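You operate a simulated robot arm through the tools that you are given. There is no shell and no other tool. Be economical: measure what you need, move in short steps, check, and stop when the job is done.

You are at the controls of a simulated two-armed robot. One attempt, no reset.

JOB
Make up the blue case: fit the clipboard's ring on its coupling, add the numbered block, then lock it.
Fine: the ring's colour and the block's number stand on the clipboard; shut the rings drawer. Where these are worked on the way, their far stop is far enough and under half their travel is too little: rings drawer.

The check looks at the end state, three seconds after you hand in, the way a careful person would. Anything else that was tipped, shoved, dropped, spilled or broken makes it a failure.

ROBOT AND FRAMES
Two 7-joint arms with two-finger parallel grippers on one trunk, on a base that drives. Base frame: it is fixed to the floor where the robot stands at the start and does not move with it; the origin is under the middle of the robot, x ahead of it, y to its left, z up. Units: mm, degrees, N and s.
The left shoulder is at the start at [60, 143, 893], the right one opposite. With the tool pointing down near the work surface each hand reaches from about 280 to 700 mm from the robot's upright axis, wherever it stands, measured 20 degrees to its own side. Places, roughly: blue case [750, 1000, 1000]; blue catch [700, 1000, 900]; blue lid [900, 1100, 1000]; case [800, 1100, 900]; coupling [1250, -250, 1000]; purple catch [1100, 0, 1300]; rings drawer [1100, 0, 900]; top of the issue table [1000, 800, 900]. Payload 1.57 kg a hand.
Tool frame (each hand has its own): the origin (TCP) lies between the finger pads and is the grasp point; the fingertips stand 30 mm ahead of it; z points along the fingers, y is the line along which they close. Largest opening 110 mm; finger width 24, thickness 12; the body of the gripper, 48 by 112 mm, starts 78 mm behind the TCP.
Orientation is that of the tool frame in the base frame, as [roll, pitch, yaw] about the fixed x, y, z axes, in that order (R = Rz(yaw) Ry(pitch) Rx(roll)). With the fingers straight down and closing along the base's y, the tool's x points along the base's -x, its y along +y and its z along -z.

CONTROLS
- The arms move only by the tool move_arm. It takes "left_motion", "right_motion" or both (then of equal length, played together; a hand with none holds still); each is a list of rows, each an object of numbers (a shift or turn left out is 0, a gripper value left out holds the last): "x", "y", "z": the shift along the tool's x, y, z in mm; "rx", "ry", "rz": the turn, a rotation vector about the tool's x, y, z in degrees; "grip": the closure, from 0 (fully open) to 1 (shut). In form: [{"x": .., "y": .., "z": .., "rx": .., "ry": .., "rz": .., "grip": ..}, ...]. A call has 1 to 12 rows; each row shifts and turns the commanded pose from where the row before left it, along the tool's axes as they then stand. Rows are played at 5 a second. More than 50 mm and 8.6 degrees between two rows, or a gripper value outside its range, and nothing of the call is played. A pose out of reach is approached as far as the arm can. The call stops where the force on the tool passes 40 N (or 10 N more than at its start, if that is more) or the arm is blocked; 0.2 s more then pass. The fingers move at their own pace (about 45 mm/s each) and stop on an object; they squeeze with about 26 N. The grip force told is the motor's: it shows also when the fingers shut on nothing. Time passes only in rows, and 0.2 s behind the last, so rows that do not move let the fingers close. It gives the time, the measured TCP pose, the force on the tool (base axes), the opening and the grip force at its end, in the units of the frame above (readings bear some noise), with the torque about the TCP (base axes, N m) and any sound that the robot's microphone picked up, and new pictures: "pictures" is both (left out), scene, wrist or none (wrist: the cameras of the hands that moved).
- Cameras (640 x 400 px; columns grow to the right, rows downward): "scene" is now at [37, 50.9, 1514.8]; the picture's right is [0.60, -0.80, 0.00], its down [-0.52, -0.39, -0.76] and it looks along [0.61, 0.45, -0.65] (base axes); focal length 279 px, centre (320, 200). "left" rides on the left gripper at [70, -16, -141] in its tool frame; the picture's right is [0.23, 0.97, 0.00], its down [-0.86, 0.20, -0.48] and it looks along [-0.47, 0.11, 0.88] (tool axes); focal length 222 px, centre (320, 200). "right" rides on the right gripper at [70, 16, -141] in its tool frame; the picture's right is [-0.23, 0.97, 0.00], its down [-0.86, -0.20, -0.48] and it looks along [-0.47, -0.11, 0.88] (tool axes); focal length 222 px, centre (320, 200).
- lift_body(by): slides the trunk up (or, below 0, down) by that many mm; the arms and the scene camera ride with it, the base frame stays. It gives what a move gives, with no picture.
- roll_base(legs): drives the robot by 1 to 6 legs, each [ahead, left, turn to the left] in mm, mm and degrees, along the robot's own axes; the way and the turn of a leg run together, so that a leg with both is an arc; at most 1500 mm and 180 degrees a leg. The arms and the cameras ride along, it lands a little off, and it stops where it bumps. It gives what a move gives, and a new picture of the scene camera.
- turn_head(pan, tilt): turns the head with the scene camera to pan (to the left, within 86 degrees either way) and tilt (down, from -29 to 69), counted from straight ahead of the robot. It gives what a move gives, and a new picture of the scene camera.
- locate(camera, pixels): for up to 12 pixels [column, row] of the newest picture of that camera ("zoom" is the newest enlarged one), the place [x, y, z] in the base frame of the surface seen there, good to about 3 mm. No time passes.
- close_up(camera, box): a new picture of the part [left, top, right, bottom] of that camera's present view, enlarged. No time passes.
- hand_in(): hands the job in; it is judged then, once.

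Go step by step. Measure first, check grasps and placings, and put right what went wrong. The budget is 80 turns and 260 pictures, counting those below and the enlarged ones. Unless the task says otherwise, let go and move clear before handing in, and close with one line.

The tools are called after ">>>" as a command line: name --argument value ..., lists and objects as JSON in quotes. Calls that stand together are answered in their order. move_arm: Moves the arms, as the interface text tells. Its arguments: {"type":"object","properties":{"left_motion":{"type":"array","items":{"type":"object","properties":{"x":{"type":"number"},"y":{"type":"number"},"z":{"type":"number"},"rx":{"type":"number"},"ry":{"type":"number"},"rz":{"type":"number"},"grip":{"type":"number"}}}},"right_motion":{"type":"array","items":{"type":"object","properties":{"x":{"type":"number"},"y":{"type":"number"},"z":{"type":"number"},"rx":{"type":"number"},"ry":{"type":"number"},"rz":{"type":"number"},"grip":{"type":"number"}}}},"pictures":{"type":"string","enum":["both","scene","wrist","none"]}},"required":[]} The other tools are called the same way: lift_body (by) slides the trunk up or down; roll_base (legs) drives the base; turn_head (pan, tilt) turns the head that bears the scene camera; locate (camera, pixels) gives the place of the surface under pixels of a picture; close_up (camera, box) takes an enlarged picture of a part of a camera's view; hand_in () hands the job in.

At the start:

```text
time: 0.0
left_tool_pos: [313.2, 375.8, 1067.0]
left_tcp_rot: [179.9, 0.0, 179.9]
left_wrist_force: [0.6, -0.7, 0.5]
left_wrist_torque: [-0.01, 0.0, 0.0]
left_opening: 110.2
left_finger_force: 0.0
right_tool_pos: [390.1, -7.2, 1066.6]
right_tcp_rot: [180.0, 0.0, -180.0]
right_wrist_force: [-0.2, 0.0, 0.1]
right_wrist_torque: [-0.01, 0.0, -0.01]
right_opening: 110.3
right_finger_force: 0.0
trunk travel left (down, up): [-491.0, 99.0]
robot x, y, heading: [2.5, 1.4, -0.2]
head pan, tilt: [36.5, 40.3]
```

scene: 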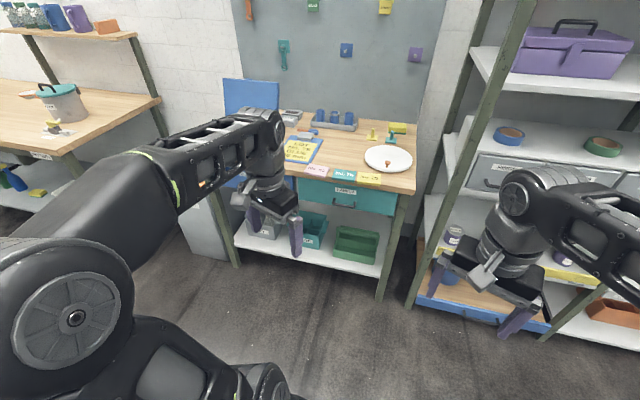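
right: 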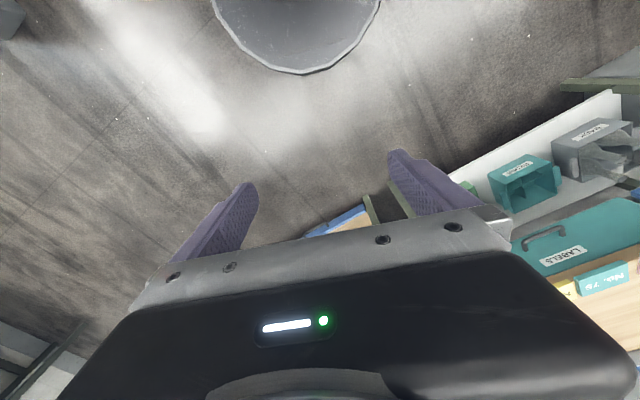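
left: 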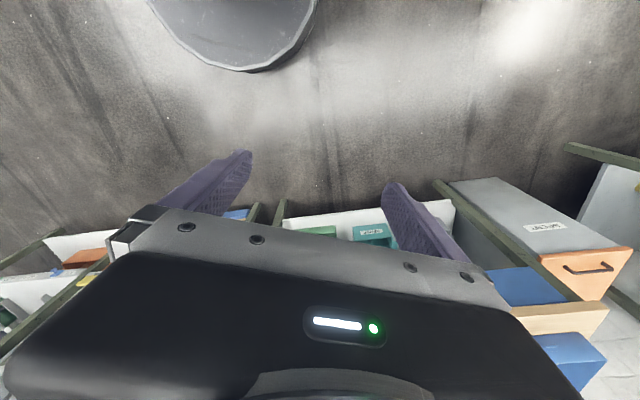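

The scene shows the issue table ahead-left (clipboard near 303,150) and shelves on the right with a drawer at (500,172). I'll enlarge the clipboard, the table and the shelf.

>>> close_up --camera "scene" --box '[265, 125, 345, 175]'

>>> close_up --camera "scene" --box '[220, 70, 430, 220]'

>>> close_up --camera "scene" --box '[430, 90, 640, 220]'

>>> turn_head --pan -10 --tilt 30

```text
8.00 times, centred on (305, 150) of scene
```

zoom: 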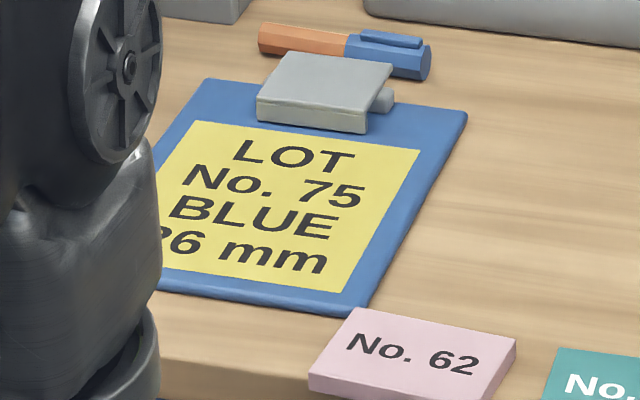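

```text
2.67 times, centred on (325, 145) of scene
```

zoom: 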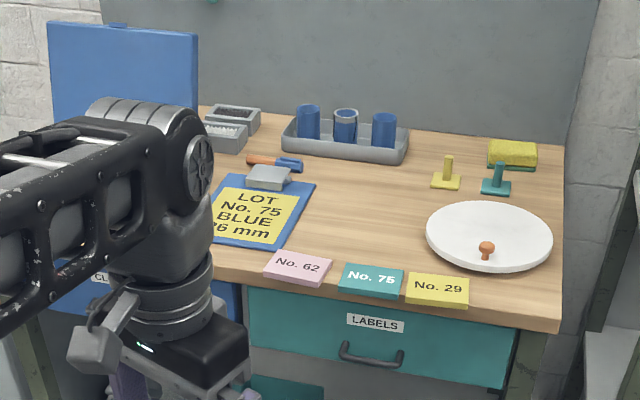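

```text
3.05 times, centred on (535, 155) of scene
```

zoom: 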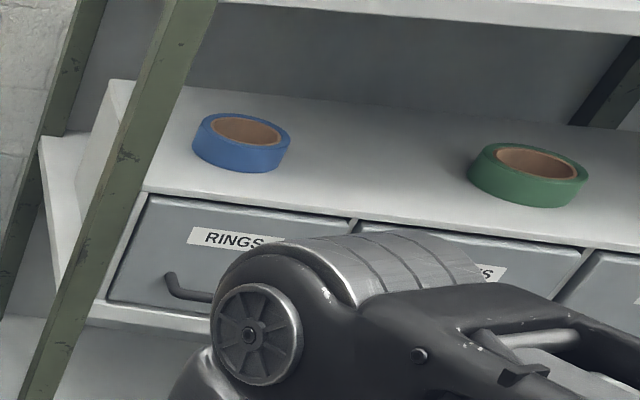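

```text
time: 1.1
left_tool_pos: [314.1, 377.0, 1066.3]
left_tcp_rot: [-179.9, -0.1, -180.0]
left_wrist_force: [0.1, -0.8, 0.7]
left_wrist_torque: [0.05, 0.06, 0.0]
left_opening: 110.2
left_finger_force: 0.1
right_tool_pos: [390.6, -6.1, 1067.0]
right_tcp_rot: [-180.0, 0.0, -180.0]
right_wrist_force: [-0.1, 0.3, -0.8]
right_wrist_torque: [0.02, 0.02, 0.0]
right_opening: 109.8
right_finger_force: 0.0
trunk travel left (down, up): [-491.0, 99.0]
robot x, y, heading: [2.3, -2.1, 0.1]
head pan, tilt: [-10.0, 30.0]
```

scene: 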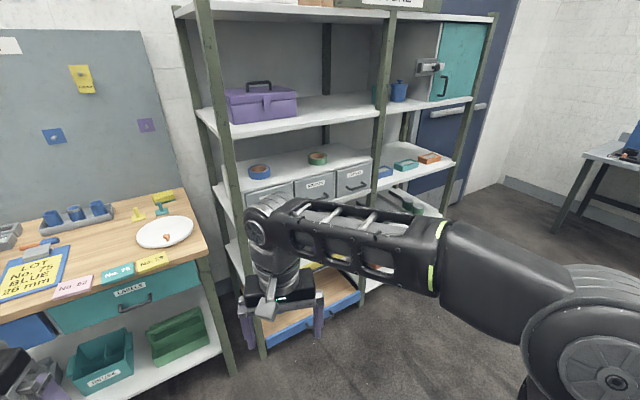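

The clipboard reads LOT No. 75, BLUE, ?6 mm. Now I'll enlarge the shelves for the coupling and drawer, and the upper shelf.

>>> close_up --camera "scene" --box '[360, 130, 470, 200]'

>>> close_up --camera "scene" --box '[360, 30, 500, 118]'

>>> close_up --camera "scene" --box '[200, 70, 390, 210]'

>>> locate --camera "scene" --pixels '[[385, 172], [405, 165], [428, 158], [260, 172], [318, 158], [285, 195], [310, 188], [350, 180], [398, 92], [262, 105], [165, 232]]'

>>> turn_head --pan 60 --tilt 30

```text
5.71 times, centred on (415, 165) of scene
```

zoom: 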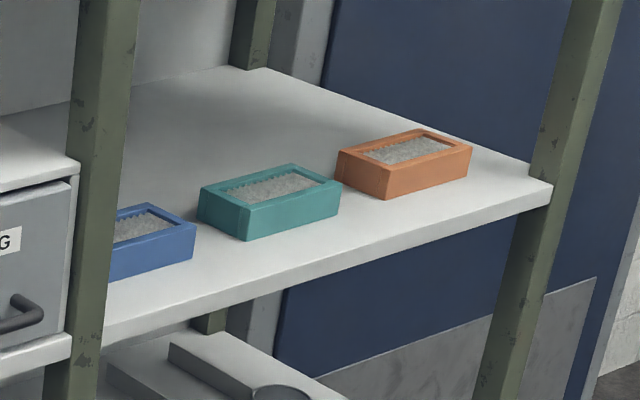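

```text
4.55 times, centred on (430, 74) of scene
```

zoom: 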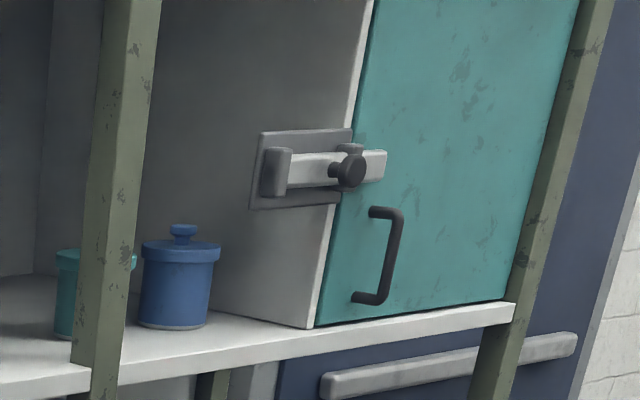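

```text
2.86 times, centred on (295, 140) of scene
```

zoom: 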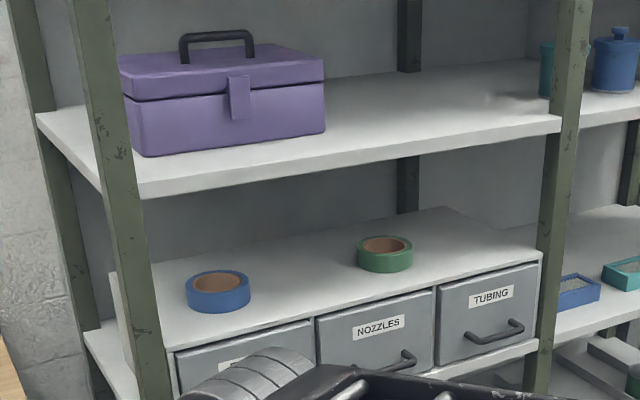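

```text
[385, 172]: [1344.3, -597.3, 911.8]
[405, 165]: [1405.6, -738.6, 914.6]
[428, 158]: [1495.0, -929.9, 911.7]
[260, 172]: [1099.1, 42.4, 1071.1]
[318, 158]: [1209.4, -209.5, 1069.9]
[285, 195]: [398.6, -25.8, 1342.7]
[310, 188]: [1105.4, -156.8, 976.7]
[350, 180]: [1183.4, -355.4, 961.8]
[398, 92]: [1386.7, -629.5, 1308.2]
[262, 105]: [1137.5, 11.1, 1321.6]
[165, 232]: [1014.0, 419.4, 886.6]
```

```text
time: 2.5
left_tool_pos: [313.4, 375.9, 1066.1]
left_tcp_rot: [180.0, -0.1, 179.9]
left_wrist_force: [-0.2, 1.4, 1.0]
left_wrist_torque: [0.01, -0.04, -0.01]
left_opening: 110.0
left_finger_force: 0.1
right_tool_pos: [390.2, -8.5, 1066.6]
right_tcp_rot: [179.9, 0.0, -180.0]
right_wrist_force: [0.5, 0.1, 0.4]
right_wrist_torque: [0.0, 0.01, 0.01]
right_opening: 110.1
right_finger_force: 0.1
trunk travel left (down, up): [-491.0, 99.0]
robot x, y, heading: [0.5, -3.3, -0.0]
head pan, tilt: [60.0, 30.0]
```

scene: 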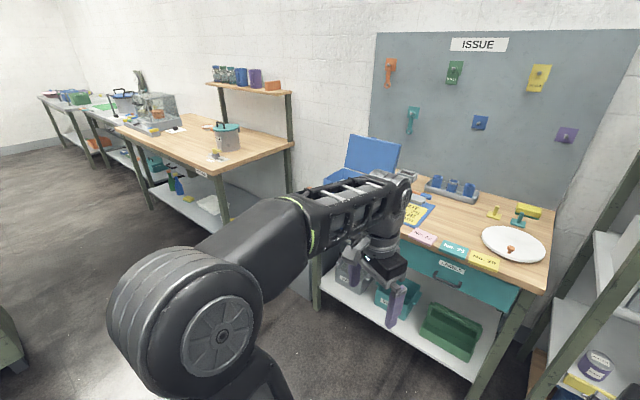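

The table holds blocks 62/75/29 along its front edge and the blue case is partly hidden by the left arm; no coupling is yet visible. I'll drive toward the shelf to look.

>>> roll_base --legs '[[200, -200, 0]]'

>>> turn_head --pan -5 --tilt 35

>>> close_up --camera "scene" --box '[160, 80, 480, 280]'

```text
time: 4.5
left_tool_pos: [517.1, 173.0, 1066.7]
left_tcp_rot: [-180.0, 0.0, -179.8]
left_wrist_force: [0.2, -0.4, -0.5]
left_wrist_torque: [0.02, 0.02, 0.02]
left_opening: 110.2
left_finger_force: 0.0
right_tool_pos: [594.2, -208.8, 1066.6]
right_tcp_rot: [-179.9, 0.0, -179.9]
right_wrist_force: [0.3, 0.8, 0.2]
right_wrist_torque: [0.05, 0.0, 0.03]
right_opening: 110.2
right_finger_force: 0.1
trunk travel left (down, up): [-491.0, 99.0]
robot x, y, heading: [202.3, -204.1, 0.4]
head pan, tilt: [60.0, 30.0]
```

scene: 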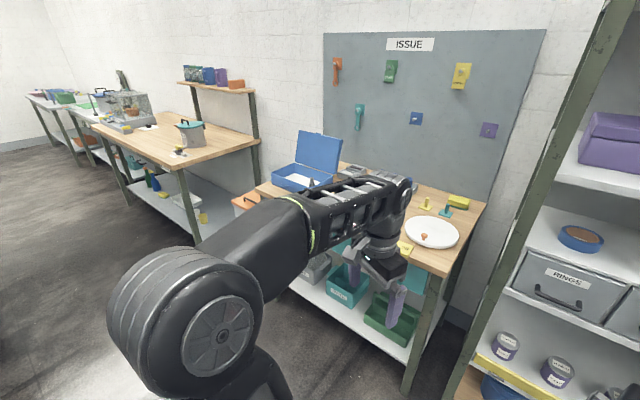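

```text
time: 5.9
left_tool_pos: [517.3, 174.5, 1065.5]
left_tcp_rot: [180.0, 0.0, -179.8]
left_wrist_force: [-0.4, -0.1, 0.1]
left_wrist_torque: [0.0, 0.0, 0.0]
left_opening: 109.9
left_finger_force: 0.1
right_tool_pos: [594.2, -208.9, 1067.2]
right_tcp_rot: [-179.9, 0.0, -179.9]
right_wrist_force: [0.4, -1.1, -0.3]
right_wrist_torque: [0.02, 0.01, -0.01]
right_opening: 109.9
right_finger_force: 0.1
trunk travel left (down, up): [-491.0, 99.0]
robot x, y, heading: [202.7, -204.9, 0.3]
head pan, tilt: [-5.0, 35.0]
```

scene: 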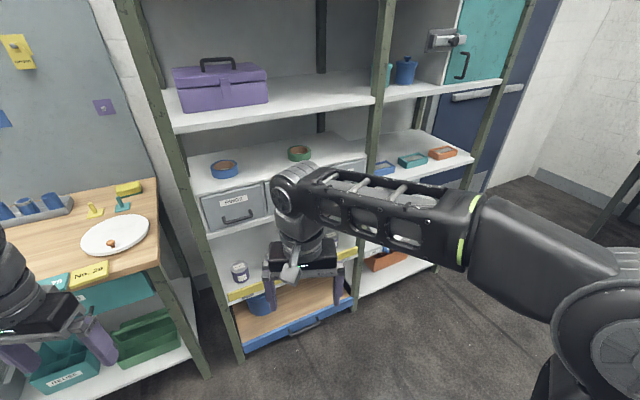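

```text
2.00 times, centred on (320, 180) of scene
```

zoom: 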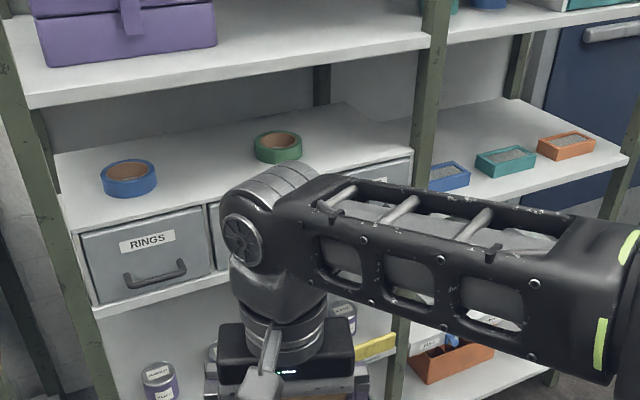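

Nothing on the shelf top looks like a coupling; the three blue cylinders on the tray may matter. I'll look at the table from here and drive left a bit later; now enlarge tray and the nozzles/tubing area.

>>> turn_head --pan 45 --tilt 35

>>> close_up --camera "scene" --box '[240, 120, 400, 220]'

>>> close_up --camera "scene" --box '[400, 120, 560, 220]'

```text
time: 7.1
left_tool_pos: [516.1, 174.1, 1065.8]
left_tcp_rot: [-180.0, 0.0, -179.8]
left_wrist_force: [-1.0, -0.8, 0.0]
left_wrist_torque: [0.02, -0.01, 0.01]
left_opening: 109.8
left_finger_force: 0.0
right_tool_pos: [593.2, -210.0, 1066.9]
right_tcp_rot: [-180.0, -0.1, -179.7]
right_wrist_force: [-0.4, -0.2, 0.3]
right_wrist_torque: [0.01, 0.05, 0.01]
right_opening: 110.0
right_finger_force: 0.1
trunk travel left (down, up): [-491.0, 99.0]
robot x, y, heading: [205.8, -198.8, 0.0]
head pan, tilt: [45.0, 35.0]
```

scene: 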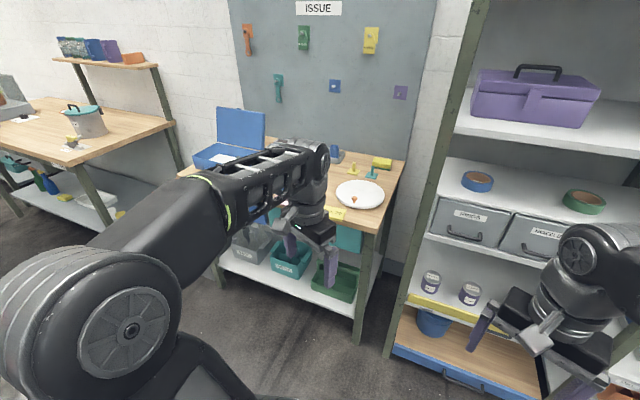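

```text
4.00 times, centred on (320, 170) of scene
```

zoom: 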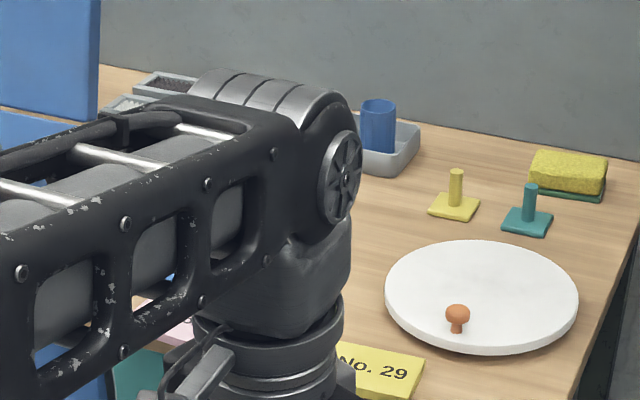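

```text
4.00 times, centred on (480, 170) of scene
```

zoom: 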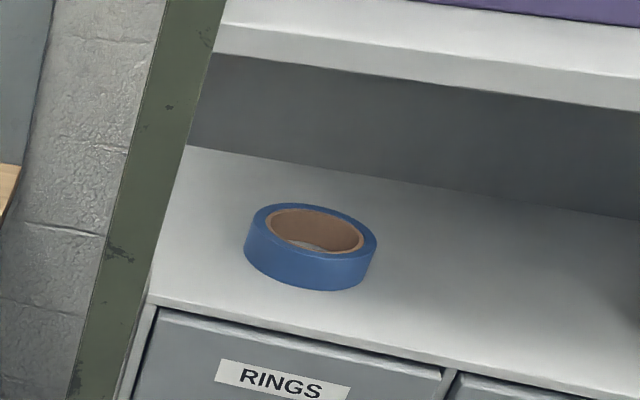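

I see the RINGS drawer handle around (468,232); no coupling seen yet, so it is likely inside a drawer or behind. I'll measure the handles and drawer fronts.

>>> locate --camera "scene" --pixels '[[447, 226], [463, 239], [481, 235], [470, 214], [437, 198], [512, 215], [541, 232], [540, 252], [440, 170], [475, 178], [583, 197], [464, 233]]'

>>> close_up --camera "scene" --box '[420, 170, 580, 270]'

```text
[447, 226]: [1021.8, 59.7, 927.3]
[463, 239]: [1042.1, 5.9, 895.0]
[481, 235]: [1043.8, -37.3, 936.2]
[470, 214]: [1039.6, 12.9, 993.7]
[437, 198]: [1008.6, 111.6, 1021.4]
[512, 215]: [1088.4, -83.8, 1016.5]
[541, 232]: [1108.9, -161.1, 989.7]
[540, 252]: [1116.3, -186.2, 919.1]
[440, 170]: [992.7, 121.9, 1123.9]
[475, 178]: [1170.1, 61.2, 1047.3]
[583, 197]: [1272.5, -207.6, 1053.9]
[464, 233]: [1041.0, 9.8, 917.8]
```

```text
4.00 times, centred on (500, 220) of scene
```

zoom: 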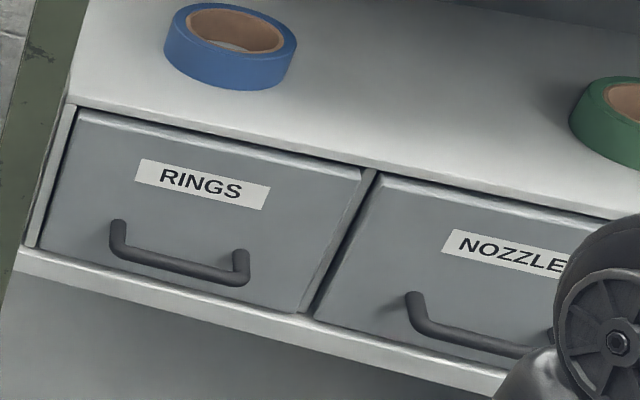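

The shelf's front is turned about 21° (label points (1040,13) → (1109,-161)), handle of RINGS near (1035,8,915). I'll shift the right hand aside, then drive square to the shelf.

>>> move_arm --right_motion '[{"x": 10, "y": -48}, {"x": 10, "y": -48}, {"x": 10, "y": -48}, {"x": 10, "y": -46}]' --pictures "none"

>>> roll_base --legs '[[300, -164, 0], [0, 0, 21.5], [60, 0, 0]]'

>>> turn_head --pan 5 --tilt 45

```text
time: 8.1
left_tool_pos: [515.9, 173.6, 1067.6]
left_tcp_rot: [180.0, 0.0, -179.8]
left_wrist_force: [-0.8, -1.5, -0.2]
left_wrist_torque: [0.04, -0.01, 0.0]
left_opening: 110.2
left_finger_force: 0.1
right_tool_pos: [554.5, -398.3, 1066.7]
right_tcp_rot: [179.9, 0.0, -179.8]
right_wrist_force: [-0.5, -0.2, 0.0]
right_wrist_torque: [0.01, 0.0, 0.02]
right_opening: 110.1
right_finger_force: 0.2
trunk travel left (down, up): [-491.0, 99.0]
robot x, y, heading: [203.6, -204.5, 0.5]
head pan, tilt: [45.0, 35.0]
```

```text
time: 12.1
left_tool_pos: [716.1, 125.3, 1066.9]
left_tcp_rot: [-180.0, 0.0, -158.2]
left_wrist_force: [1.0, 0.0, 1.7]
left_wrist_torque: [-0.03, 0.03, 0.03]
left_opening: 110.3
left_finger_force: 0.1
right_tool_pos: [965.0, -392.6, 1068.2]
right_tcp_rot: [180.0, 0.0, -158.1]
right_wrist_force: [0.4, 0.8, -0.4]
right_wrist_torque: [0.02, 0.04, 0.01]
right_opening: 110.0
right_finger_force: 0.0
trunk travel left (down, up): [-491.0, 99.0]
robot x, y, heading: [564.1, -344.4, 22.0]
head pan, tilt: [45.0, 35.0]
```

scene: 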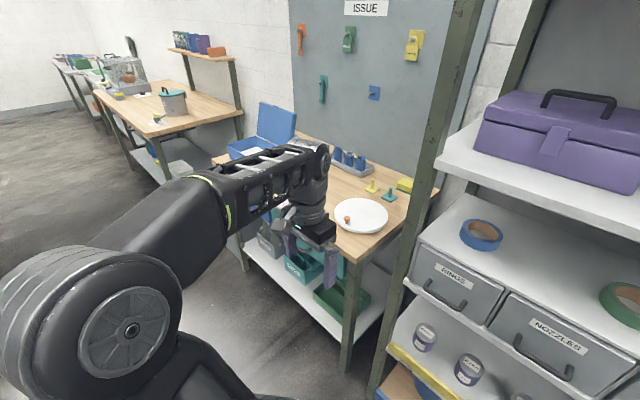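

```text
time: 13.1
left_tool_pos: [715.0, 125.9, 1067.6]
left_tcp_rot: [180.0, -0.1, -158.1]
left_wrist_force: [0.2, 0.9, -0.3]
left_wrist_torque: [0.0, 0.03, 0.01]
left_opening: 109.8
left_finger_force: 0.0
right_tool_pos: [962.6, -393.0, 1068.0]
right_tcp_rot: [-179.9, 0.0, -158.1]
right_wrist_force: [-0.1, 0.7, 0.7]
right_wrist_torque: [-0.02, 0.01, -0.04]
right_opening: 110.0
right_finger_force: 0.0
trunk travel left (down, up): [-491.0, 99.0]
robot x, y, heading: [564.3, -339.2, 22.1]
head pan, tilt: [5.0, 45.0]
```

scene: 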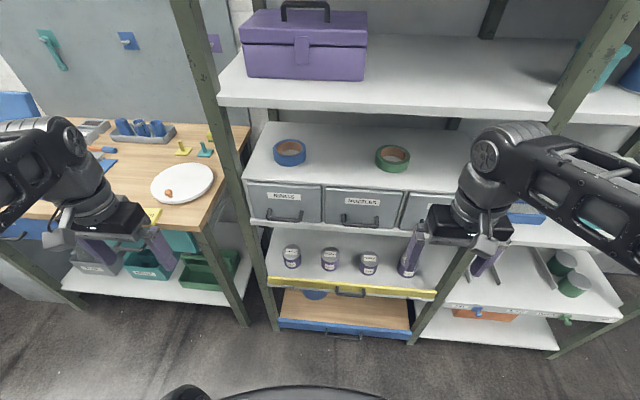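

Now squarely before the shelf with the RINGS handle near (284,218). I'll measure it.

>>> close_up --camera "scene" --box '[240, 130, 420, 243]'

>>> locate --camera "zoom" --pixels '[[95, 292], [150, 312], [205, 300], [150, 290], [150, 240], [20, 290], [285, 320], [420, 332], [540, 80], [180, 80], [150, 165]]'

```text
3.54 times, centred on (330, 186) of scene
```

zoom: 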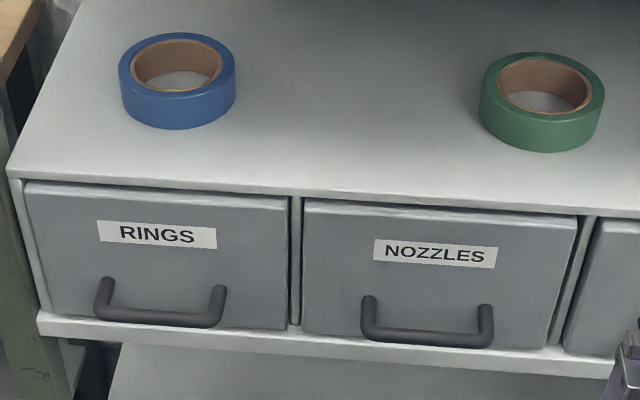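

```text
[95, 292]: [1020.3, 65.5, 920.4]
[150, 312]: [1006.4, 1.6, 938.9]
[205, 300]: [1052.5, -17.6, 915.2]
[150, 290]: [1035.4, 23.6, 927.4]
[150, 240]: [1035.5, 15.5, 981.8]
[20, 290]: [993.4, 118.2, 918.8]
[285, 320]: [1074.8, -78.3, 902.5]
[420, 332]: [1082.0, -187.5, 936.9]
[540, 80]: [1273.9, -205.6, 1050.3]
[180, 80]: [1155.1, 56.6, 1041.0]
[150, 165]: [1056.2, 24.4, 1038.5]
```

The RINGS bar centre is near (1008,0,936), standing ~32 mm off the face. I'll turn the left hand so it closes in the vertical plane along the shelf normal, and pitch 45°.

>>> move_arm --left_motion '[{"rz": 8.2}, {"rz": 8.2}, {"rz": 8.2}, {"rz": 8.2}, {"rz": 8.2}, {"rz": 8.2}, {"rz": 8.2}, {"rz": 8.2}, {"rz": 8.2}, {"rz": 8.2}, {"rz": 8.0, "grip": 0.6}]' --pictures "none"

>>> move_arm --left_motion '[{"rx": -7.5}, {"rx": -7.5}, {"rx": -7.5}, {"rx": -7.5}, {"rx": -7.5}, {"rx": -7.5}, {}]' --pictures "both"

```text
time: 15.5
left_tool_pos: [714.7, 126.0, 1066.7]
left_tcp_rot: [179.9, 0.1, 111.8]
left_wrist_force: [0.4, -0.8, -0.7]
left_wrist_torque: [-0.01, 0.0, 0.0]
left_opening: 76.1
left_finger_force: 0.8
right_tool_pos: [962.8, -392.7, 1067.3]
right_tcp_rot: [-180.0, 0.0, -158.1]
right_wrist_force: [-0.4, 0.6, -0.5]
right_wrist_torque: [-0.01, -0.03, 0.0]
right_opening: 110.1
right_finger_force: 0.0
trunk travel left (down, up): [-491.0, 99.0]
robot x, y, heading: [562.4, -341.6, 22.2]
head pan, tilt: [5.0, 45.0]
```

```text
time: 17.1
left_tool_pos: [715.1, 125.2, 1064.6]
left_tcp_rot: [134.9, 0.0, 111.9]
left_wrist_force: [-0.2, 0.3, 0.1]
left_wrist_torque: [0.03, -0.01, -0.01]
left_opening: 44.3
left_finger_force: 0.0
right_tool_pos: [963.4, -392.5, 1067.3]
right_tcp_rot: [-180.0, 0.1, -158.1]
right_wrist_force: [-0.6, -0.7, 0.8]
right_wrist_torque: [-0.02, 0.03, 0.03]
right_opening: 110.0
right_finger_force: 0.0
trunk travel left (down, up): [-491.0, 99.0]
robot x, y, heading: [564.3, -344.2, 21.7]
head pan, tilt: [5.0, 45.0]
```

scene: 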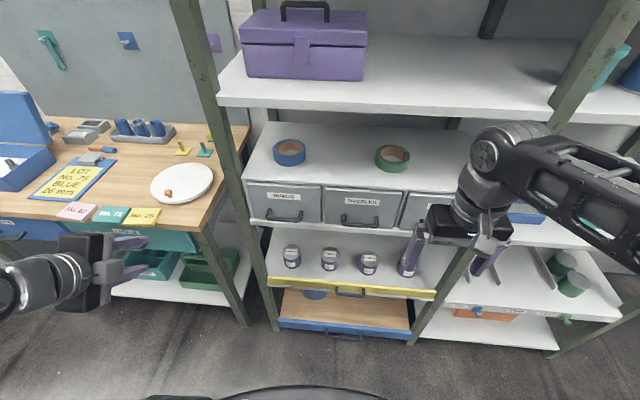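
left: 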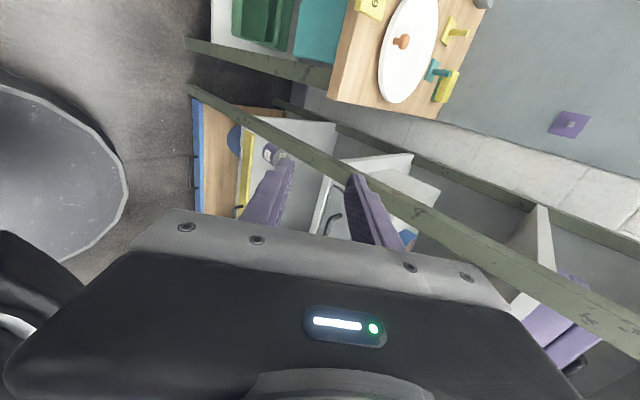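

The hand holds the wanted attitude. I'll shift right first (clear of the shelf post), then to a pre-grasp 70 mm short of the bar.

>>> move_arm --left_motion '[{"x": -45}, {"x": -45}, {"x": -45}, {"x": -45}, {"x": -45}, {"y": 17, "z": 43.5}, {"y": 17, "z": 43.5}, {"y": 17, "z": 43.5}, {"y": 17, "z": 43.5}, {}]' --pictures "both"

```text
time: 19.3
left_tool_pos: [968.4, -1.5, 1025.6]
left_tcp_rot: [135.0, 0.0, 111.9]
left_wrist_force: [-0.3, 0.0, -0.2]
left_wrist_torque: [0.0, -0.01, 0.01]
left_opening: 44.0
left_finger_force: 0.1
left hand out of reach, approached as far as the arm can: row 1, 2, 3, 4
right_tool_pos: [961.4, -392.4, 1067.9]
right_tcp_rot: [-179.9, 0.0, -158.1]
right_wrist_force: [-0.1, 0.0, -0.2]
right_wrist_torque: [-0.02, -0.01, 0.01]
right_opening: 110.1
right_finger_force: 0.0
trunk travel left (down, up): [-491.0, 99.0]
robot x, y, heading: [562.3, -342.8, 21.9]
head pan, tilt: [5.0, 45.0]
```

scene: 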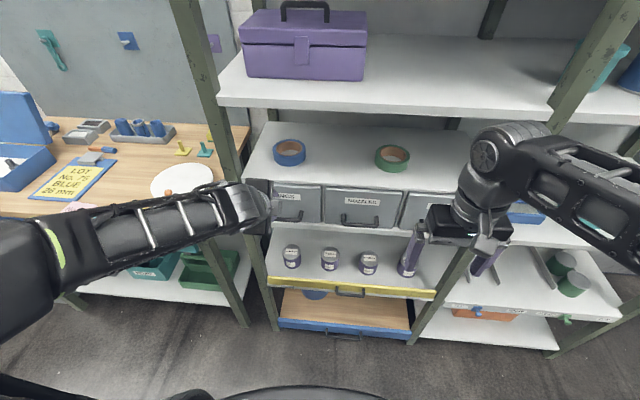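
left: 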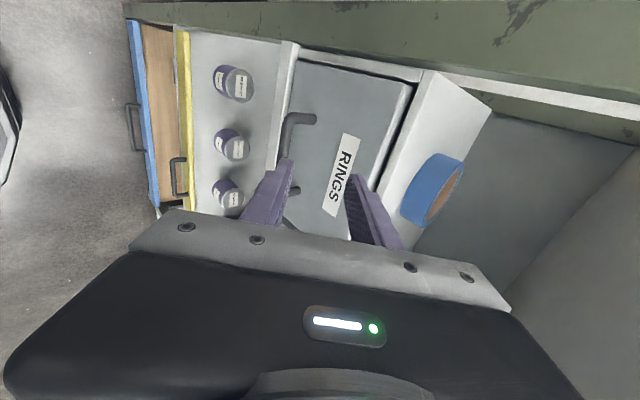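

The hand is by the handle but reads (968,-2,1026), off the commanded path; I'll make a lateral correction and see how it responds.

>>> move_arm --left_motion '[{"x": -7, "y": -18}, {"x": -6, "y": -19}, {}, {}]' --pictures "wrist"

>>> locate --camera "left" --pixels '[[287, 135], [300, 118], [291, 150], [325, 150]]'

```text
time: 20.3
left_tool_pos: [948.0, -22.0, 1000.6]
left_tcp_rot: [135.1, 0.0, 111.9]
left_wrist_force: [-0.1, 0.5, -0.3]
left_wrist_torque: [0.03, 0.0, 0.01]
left_opening: 43.8
left_finger_force: 0.1
right_tool_pos: [962.4, -392.6, 1067.0]
right_tcp_rot: [-180.0, 0.0, -158.1]
right_wrist_force: [-0.8, -0.2, -0.2]
right_wrist_torque: [0.0, 0.0, 0.02]
right_opening: 110.0
right_finger_force: 0.1
trunk travel left (down, up): [-491.0, 99.0]
robot x, y, heading: [567.7, -338.7, 21.9]
head pan, tilt: [5.0, 45.0]
```

left: 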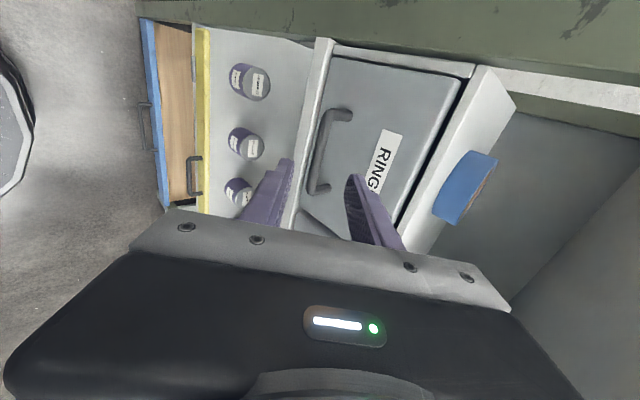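

```text
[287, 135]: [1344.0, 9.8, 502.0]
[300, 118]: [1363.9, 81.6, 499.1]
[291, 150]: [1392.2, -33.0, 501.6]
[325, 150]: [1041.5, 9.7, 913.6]
```

The whole handle is visible now at (318,150); I'll locate its bar in the wrist view.

>>> locate --camera "left" --pixels '[[320, 140], [317, 150], [314, 160], [312, 175], [324, 125], [340, 115], [322, 187]]'

```text
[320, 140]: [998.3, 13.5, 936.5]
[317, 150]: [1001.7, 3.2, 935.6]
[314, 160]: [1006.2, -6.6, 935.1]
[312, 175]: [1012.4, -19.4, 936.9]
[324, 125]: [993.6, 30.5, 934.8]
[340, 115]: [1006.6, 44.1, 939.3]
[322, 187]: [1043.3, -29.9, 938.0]
```

Bar axis ≈ (1007,4,935). I'll narrow the fingers to 30 mm, advance 74 mm along the tool, and close.

>>> move_arm --left_motion '[{"grip": 0.73, "x": 2}, {"z": 25}, {"z": 25}, {"z": 14}, {"z": 10}, {}, {"grip": 1.0}, {}, {}, {}]' --pictures "wrist"

```text
time: 22.5
left_tool_pos: [993.5, -2.2, 946.0]
left_tcp_rot: [135.3, 0.0, 111.9]
left_wrist_force: [-12.8, -6.6, -17.1]
left_wrist_torque: [0.2, 0.57, -0.26]
left_opening: 11.8
left_finger_force: 28.9
right_tool_pos: [961.8, -392.6, 1067.6]
right_tcp_rot: [179.9, 0.0, -158.1]
right_wrist_force: [0.4, 0.4, 1.1]
right_wrist_torque: [-0.01, 0.0, 0.0]
right_opening: 110.2
right_finger_force: 0.1
trunk travel left (down, up): [-491.0, 99.0]
robot x, y, heading: [563.8, -343.5, 21.8]
head pan, tilt: [5.0, 45.0]
```

left: 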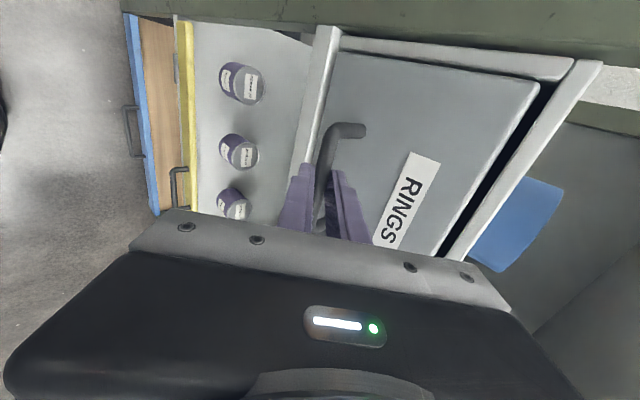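

The bar is held (11.8 mm opening, 29 N). Pulling straight out along the shelf normal.

>>> move_arm --left_motion '[{"y": -14, "z": -14}, {"y": -14, "z": -14}, {"y": -14, "z": -14}, {"y": -14, "z": -14}, {"y": -14, "z": -14}, {"y": -14, "z": -14}, {"y": -14, "z": -14}, {}]' --pictures "both"

```text
time: 24.3
left_tool_pos: [934.2, -45.1, 980.5]
left_tcp_rot: [135.1, 0.0, 111.9]
left_wrist_force: [-0.2, 0.4, 0.6]
left_wrist_torque: [0.0, 0.0, 0.03]
left_opening: 0.0
left_finger_force: 21.3
left hand out of reach, approached as far as the arm can: row 3, 4, 5, 6, 7
right_tool_pos: [962.0, -392.9, 1067.1]
right_tcp_rot: [-179.9, 0.0, -158.0]
right_wrist_force: [0.9, 0.2, 0.0]
right_wrist_torque: [0.01, -0.01, -0.02]
right_opening: 110.1
right_finger_force: 0.0
trunk travel left (down, up): [-491.0, 99.0]
robot x, y, heading: [564.9, -338.5, 21.7]
head pan, tilt: [5.0, 45.0]
```

scene: 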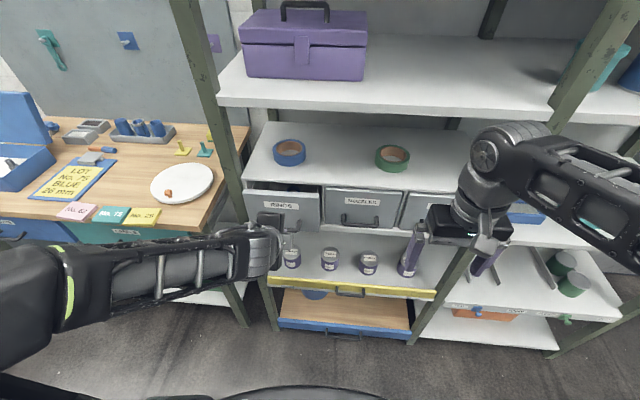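
left: 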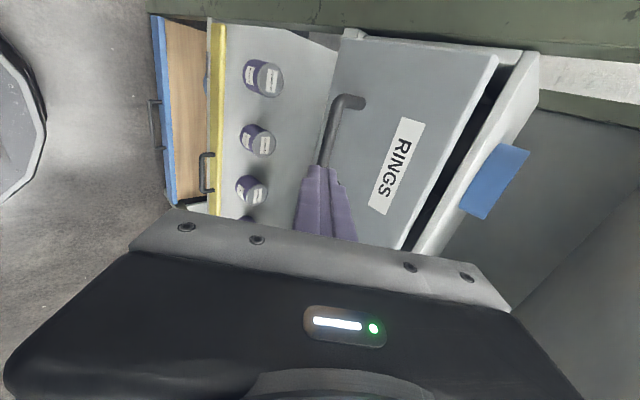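

The arm hit its near limit and the grip slipped; the drawer is open ~50 mm. I'll back the fingers up, re-grip, and pull with the base instead.

>>> locate --camera "left" --pixels '[[328, 140], [332, 125], [336, 112], [326, 150], [322, 162], [365, 150]]'

>>> move_arm --left_motion '[{"grip": 0.7}, {}, {}]' --pictures "wrist"

```text
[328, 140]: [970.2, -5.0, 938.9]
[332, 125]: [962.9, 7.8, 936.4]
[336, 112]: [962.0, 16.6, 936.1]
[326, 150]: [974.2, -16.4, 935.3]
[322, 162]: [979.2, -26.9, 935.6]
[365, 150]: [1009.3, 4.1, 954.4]
```

```text
time: 25.1
left_tool_pos: [933.1, -43.7, 979.1]
left_tcp_rot: [135.3, 0.0, 111.9]
left_wrist_force: [0.6, 0.2, 0.4]
left_wrist_torque: [0.02, -0.01, -0.01]
left_opening: 32.9
left_finger_force: 0.0
right_tool_pos: [962.5, -392.1, 1067.0]
right_tcp_rot: [-180.0, 0.0, -158.0]
right_wrist_force: [0.2, 0.5, -0.1]
right_wrist_torque: [0.01, 0.02, 0.0]
right_opening: 110.1
right_finger_force: 0.0
trunk travel left (down, up): [-491.0, 99.0]
robot x, y, heading: [564.8, -339.7, 21.8]
head pan, tilt: [5.0, 45.0]
```

left: 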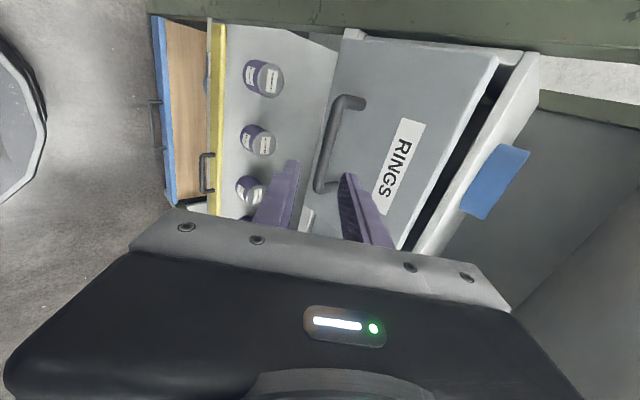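

Bar axis is now near (975,-7,936). Approaching 53 mm with an 18 mm shift left, then closing.

>>> move_arm --left_motion '[{"x": 18, "y": 7}, {"z": 20}, {"z": 20}, {"z": 13}, {}, {"grip": 1.0}, {}, {}, {}]' --pictures "wrist"

>>> roll_base --legs '[[-80, 0, 0]]'

```text
time: 27.1
left_tool_pos: [967.8, -11.4, 945.3]
left_tcp_rot: [135.2, 0.1, 111.9]
left_wrist_force: [-0.5, -1.2, -16.5]
left_wrist_torque: [0.25, 0.31, -0.32]
left_opening: 11.9
left_finger_force: 29.5
right_tool_pos: [963.0, -392.4, 1067.5]
right_tcp_rot: [-180.0, -0.1, -158.1]
right_wrist_force: [-1.1, -0.5, 0.3]
right_wrist_torque: [-0.01, -0.02, 0.01]
right_opening: 110.0
right_finger_force: 0.1
trunk travel left (down, up): [-491.0, 99.0]
robot x, y, heading: [567.4, -342.2, 21.7]
head pan, tilt: [5.0, 45.0]
```

left: 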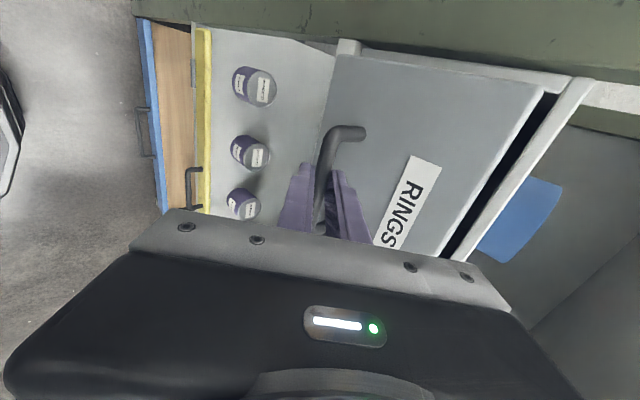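

```text
time: 28.2
left_tool_pos: [892.7, -40.5, 945.5]
left_tcp_rot: [135.2, 0.0, 112.0]
left_wrist_force: [-3.6, 3.9, -23.8]
left_wrist_torque: [0.35, 0.44, -0.24]
left_opening: 12.0
left_finger_force: 29.4
right_tool_pos: [889.4, -421.4, 1066.5]
right_tcp_rot: [-180.0, 0.1, -158.2]
right_wrist_force: [0.1, 0.4, -0.6]
right_wrist_torque: [-0.02, 0.02, 0.0]
right_opening: 109.8
right_finger_force: 0.0
trunk travel left (down, up): [-491.0, 99.0]
robot x, y, heading: [490.2, -367.9, 21.7]
head pan, tilt: [5.0, 45.0]
```

scene: 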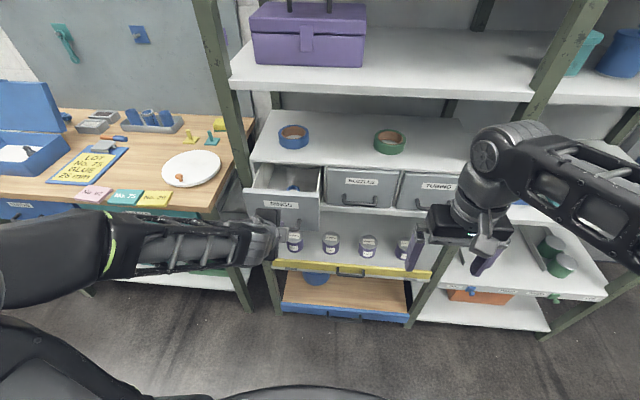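

Pulling works; the drawer is open ~115 mm and something blue shows inside at (295,187). I'll pull further to its stop.

>>> roll_base --legs '[[-100, 0, 0]]'

>>> close_up --camera "scene" --box '[230, 130, 410, 243]'

```text
time: 29.3
left_tool_pos: [796.2, -77.4, 944.8]
left_tcp_rot: [135.3, 0.0, 111.9]
left_wrist_force: [-3.5, 4.5, -8.1]
left_wrist_torque: [0.36, 0.25, -0.38]
left_opening: 12.1
left_finger_force: 29.2
right_tool_pos: [793.9, -458.9, 1066.5]
right_tcp_rot: [-179.9, 0.1, -158.1]
right_wrist_force: [0.0, -0.2, 0.5]
right_wrist_torque: [-0.05, -0.02, -0.01]
right_opening: 109.9
right_finger_force: 0.0
trunk travel left (down, up): [-491.0, 99.0]
robot x, y, heading: [399.7, -412.1, 21.9]
head pan, tilt: [5.0, 45.0]
```

scene: 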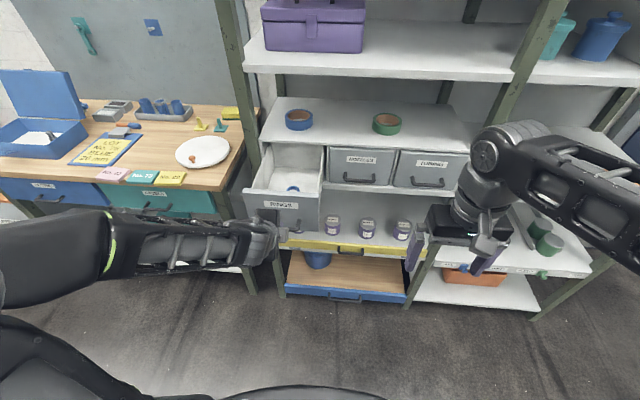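

```text
3.54 times, centred on (320, 186) of scene
```

zoom: 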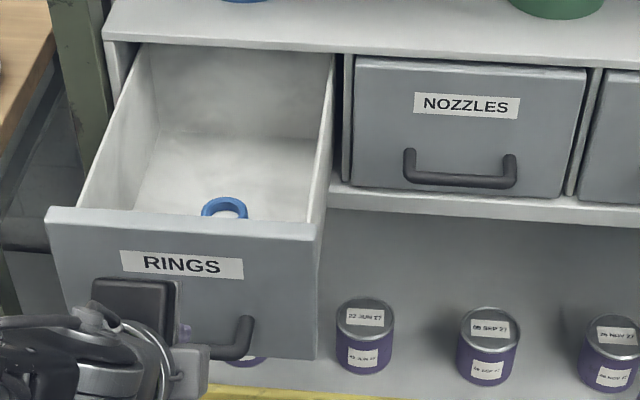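

The drawer is well open with a blue ring at zoom (225,207). I'll release, back off, raise the trunk and look inside.

>>> move_arm --left_motion '[{"grip": 0.7}, {}, {}, {"z": -15}, {"z": -20}]' --pictures "none"

>>> roll_base --legs '[[-70, 0, 0]]'

>>> move_arm --left_motion '[{"rx": 8, "y": 20, "z": -30, "grip": 0}, {"rx": 8, "y": 20, "z": -30}, {"rx": 8, "y": 20, "z": -20}, {"rx": 8, "z": -20}, {"rx": 8, "z": -20}, {"rx": 5}]' --pictures "none"

>>> lift_body --by 95

>>> turn_head --pan 5 --tilt 45

```text
time: 30.5
left_tool_pos: [774.1, -86.5, 969.5]
left_tcp_rot: [135.1, 0.0, 112.1]
left_wrist_force: [-0.1, 0.2, -0.6]
left_wrist_torque: [0.02, 0.0, 0.0]
left_opening: 32.9
left_finger_force: 0.1
right_tool_pos: [792.9, -459.9, 1067.9]
right_tcp_rot: [180.0, 0.1, -158.2]
right_wrist_force: [-0.5, -1.1, 1.0]
right_wrist_torque: [-0.02, 0.01, 0.01]
right_opening: 110.0
right_finger_force: 0.0
trunk travel left (down, up): [-491.0, 99.0]
robot x, y, heading: [395.5, -409.6, 21.5]
head pan, tilt: [5.0, 45.0]
```

```text
time: 31.6
left_tool_pos: [709.4, -113.5, 970.6]
left_tcp_rot: [135.3, -0.1, 111.9]
left_wrist_force: [-0.4, 0.0, -0.2]
left_wrist_torque: [0.0, -0.01, 0.03]
left_opening: 33.0
left_finger_force: 0.0
right_tool_pos: [730.6, -487.4, 1067.8]
right_tcp_rot: [-180.0, 0.1, -158.1]
right_wrist_force: [0.0, 0.0, -0.1]
right_wrist_torque: [0.02, -0.03, 0.01]
right_opening: 109.9
right_finger_force: 0.1
trunk travel left (down, up): [-491.0, 99.0]
robot x, y, heading: [332.3, -436.3, 21.9]
head pan, tilt: [5.0, 45.0]
```

scene: 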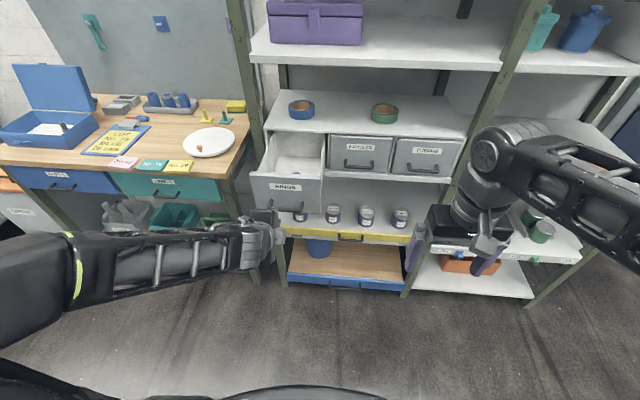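

```text
time: 33.0
left_tool_pos: [702.0, -117.9, 1088.7]
left_tcp_rot: [175.8, 0.6, 111.6]
left_wrist_force: [0.6, 0.2, -0.7]
left_wrist_torque: [0.02, -0.03, -0.02]
left_opening: 110.0
left_finger_force: 0.2
left hand out of reach, approached as far as the arm can: row 5, 6
right_tool_pos: [731.3, -485.4, 1068.1]
right_tcp_rot: [-179.9, 0.0, -158.1]
right_wrist_force: [-0.4, 0.4, 0.2]
right_wrist_torque: [-0.02, -0.02, 0.0]
right_opening: 110.1
right_finger_force: 0.2
trunk travel left (down, up): [-491.0, 99.0]
robot x, y, heading: [332.9, -437.0, 21.8]
head pan, tilt: [5.0, 45.0]
```

```text
time: 34.2
left_tool_pos: [701.5, -117.2, 1184.4]
left_tcp_rot: [175.7, 0.6, 111.7]
left_wrist_force: [0.6, -0.9, -0.1]
left_wrist_torque: [-0.04, 0.01, 0.0]
left_opening: 109.8
left_finger_force: 0.1
right_tool_pos: [730.5, -486.3, 1162.2]
right_tcp_rot: [-180.0, 0.0, -158.1]
right_wrist_force: [0.2, 0.1, 0.6]
right_wrist_torque: [-0.02, 0.0, 0.0]
right_opening: 110.1
right_finger_force: 0.0
trunk travel left (down, up): [-586.0, 4.0]
robot x, y, heading: [334.0, -430.4, 21.7]
head pan, tilt: [5.0, 45.0]
```

```text
time: 34.8
left_tool_pos: [702.0, -117.6, 1183.4]
left_tcp_rot: [175.6, 0.6, 111.7]
left_wrist_force: [0.4, -0.6, 0.6]
left_wrist_torque: [-0.01, 0.02, 0.02]
left_opening: 110.0
left_finger_force: 0.0
right_tool_pos: [731.8, -485.0, 1162.3]
right_tcp_rot: [179.9, 0.0, -158.1]
right_wrist_force: [0.2, -1.2, -0.4]
right_wrist_torque: [0.0, 0.0, 0.04]
right_opening: 110.1
right_finger_force: 0.1
trunk travel left (down, up): [-586.0, 4.0]
robot x, y, heading: [334.9, -436.1, 21.9]
head pan, tilt: [5.0, 45.0]
```

scene: 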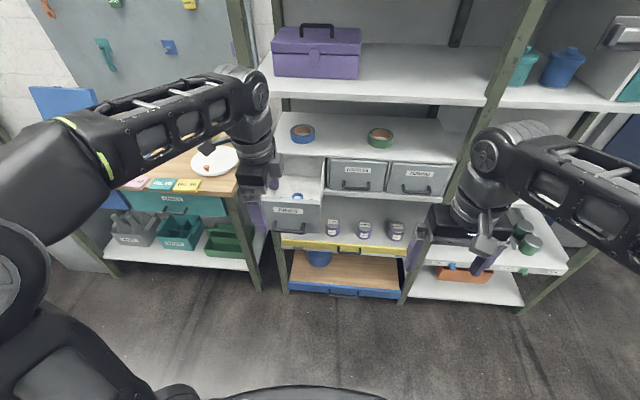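

I need to see the whole drawer interior. I'll drive closer and tilt further down.

>>> roll_base --legs '[[120, 0, 0]]'

>>> turn_head --pan 15 --tilt 50

>>> close_up --camera "scene" --box '[200, 80, 440, 230]'

```text
time: 36.1
left_tool_pos: [811.5, -73.2, 1182.8]
left_tcp_rot: [175.7, 0.6, 111.7]
left_wrist_force: [0.5, 0.5, -1.4]
left_wrist_torque: [-0.04, 0.07, -0.01]
left_opening: 109.7
left_finger_force: 0.1
right_tool_pos: [843.0, -441.5, 1161.7]
right_tcp_rot: [180.0, -0.1, -158.2]
right_wrist_force: [0.1, 0.4, -0.5]
right_wrist_torque: [-0.06, 0.03, 0.01]
right_opening: 110.0
right_finger_force: 0.0
trunk travel left (down, up): [-586.0, 4.0]
robot x, y, heading: [444.1, -391.4, 21.8]
head pan, tilt: [5.0, 45.0]
```

scene: 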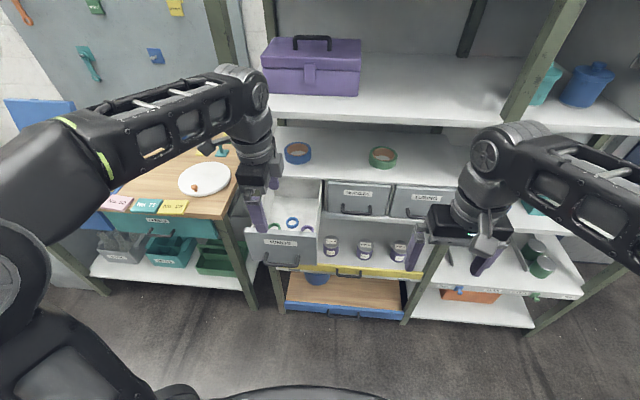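

```text
time: 36.8
left_tool_pos: [810.8, -74.3, 1184.0]
left_tcp_rot: [175.6, 0.7, 111.7]
left_wrist_force: [-0.6, -0.2, -0.4]
left_wrist_torque: [0.0, -0.04, 0.06]
left_opening: 110.1
left_finger_force: 0.1
right_tool_pos: [839.8, -441.1, 1163.2]
right_tcp_rot: [-179.9, 0.0, -158.2]
right_wrist_force: [0.6, -0.1, 1.0]
right_wrist_torque: [0.05, -0.03, -0.02]
right_opening: 109.9
right_finger_force: 0.1
trunk travel left (down, up): [-586.0, 4.0]
robot x, y, heading: [443.3, -390.4, 21.7]
head pan, tilt: [15.0, 50.0]
```

scene: 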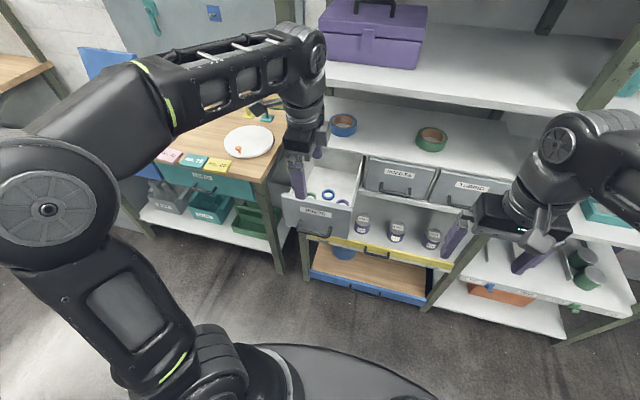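

```text
2.67 times, centred on (320, 155) of scene
```

zoom: 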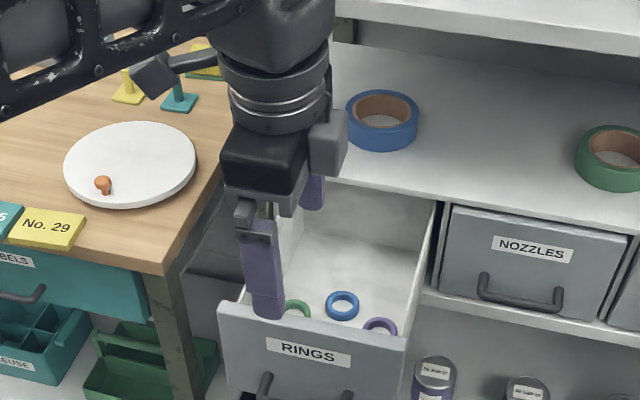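

Rings: green, blue and purple lie near the front; I'll measure the blue one and the drawer walls.

>>> locate --camera "zoom" --pixels '[[341, 293], [341, 319], [327, 306], [357, 306], [342, 306], [380, 322], [297, 304], [310, 322], [395, 332], [415, 250], [350, 270], [428, 210]]'

>>> close_up --camera "scene" --box '[296, 175, 360, 215]'

```text
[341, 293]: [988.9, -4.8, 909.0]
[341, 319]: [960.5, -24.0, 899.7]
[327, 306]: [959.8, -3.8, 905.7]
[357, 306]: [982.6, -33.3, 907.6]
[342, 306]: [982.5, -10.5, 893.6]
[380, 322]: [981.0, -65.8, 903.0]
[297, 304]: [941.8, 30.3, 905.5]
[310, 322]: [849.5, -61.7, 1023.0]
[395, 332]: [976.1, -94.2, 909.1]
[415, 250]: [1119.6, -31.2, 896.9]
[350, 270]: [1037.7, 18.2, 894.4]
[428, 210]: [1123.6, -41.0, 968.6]
```

```text
10.00 times, centred on (328, 195) of scene
```

zoom: 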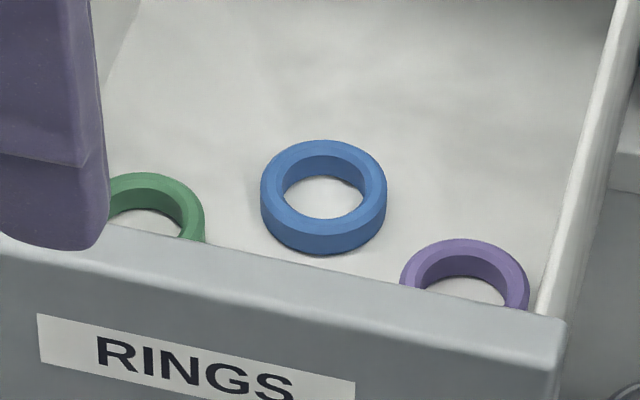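

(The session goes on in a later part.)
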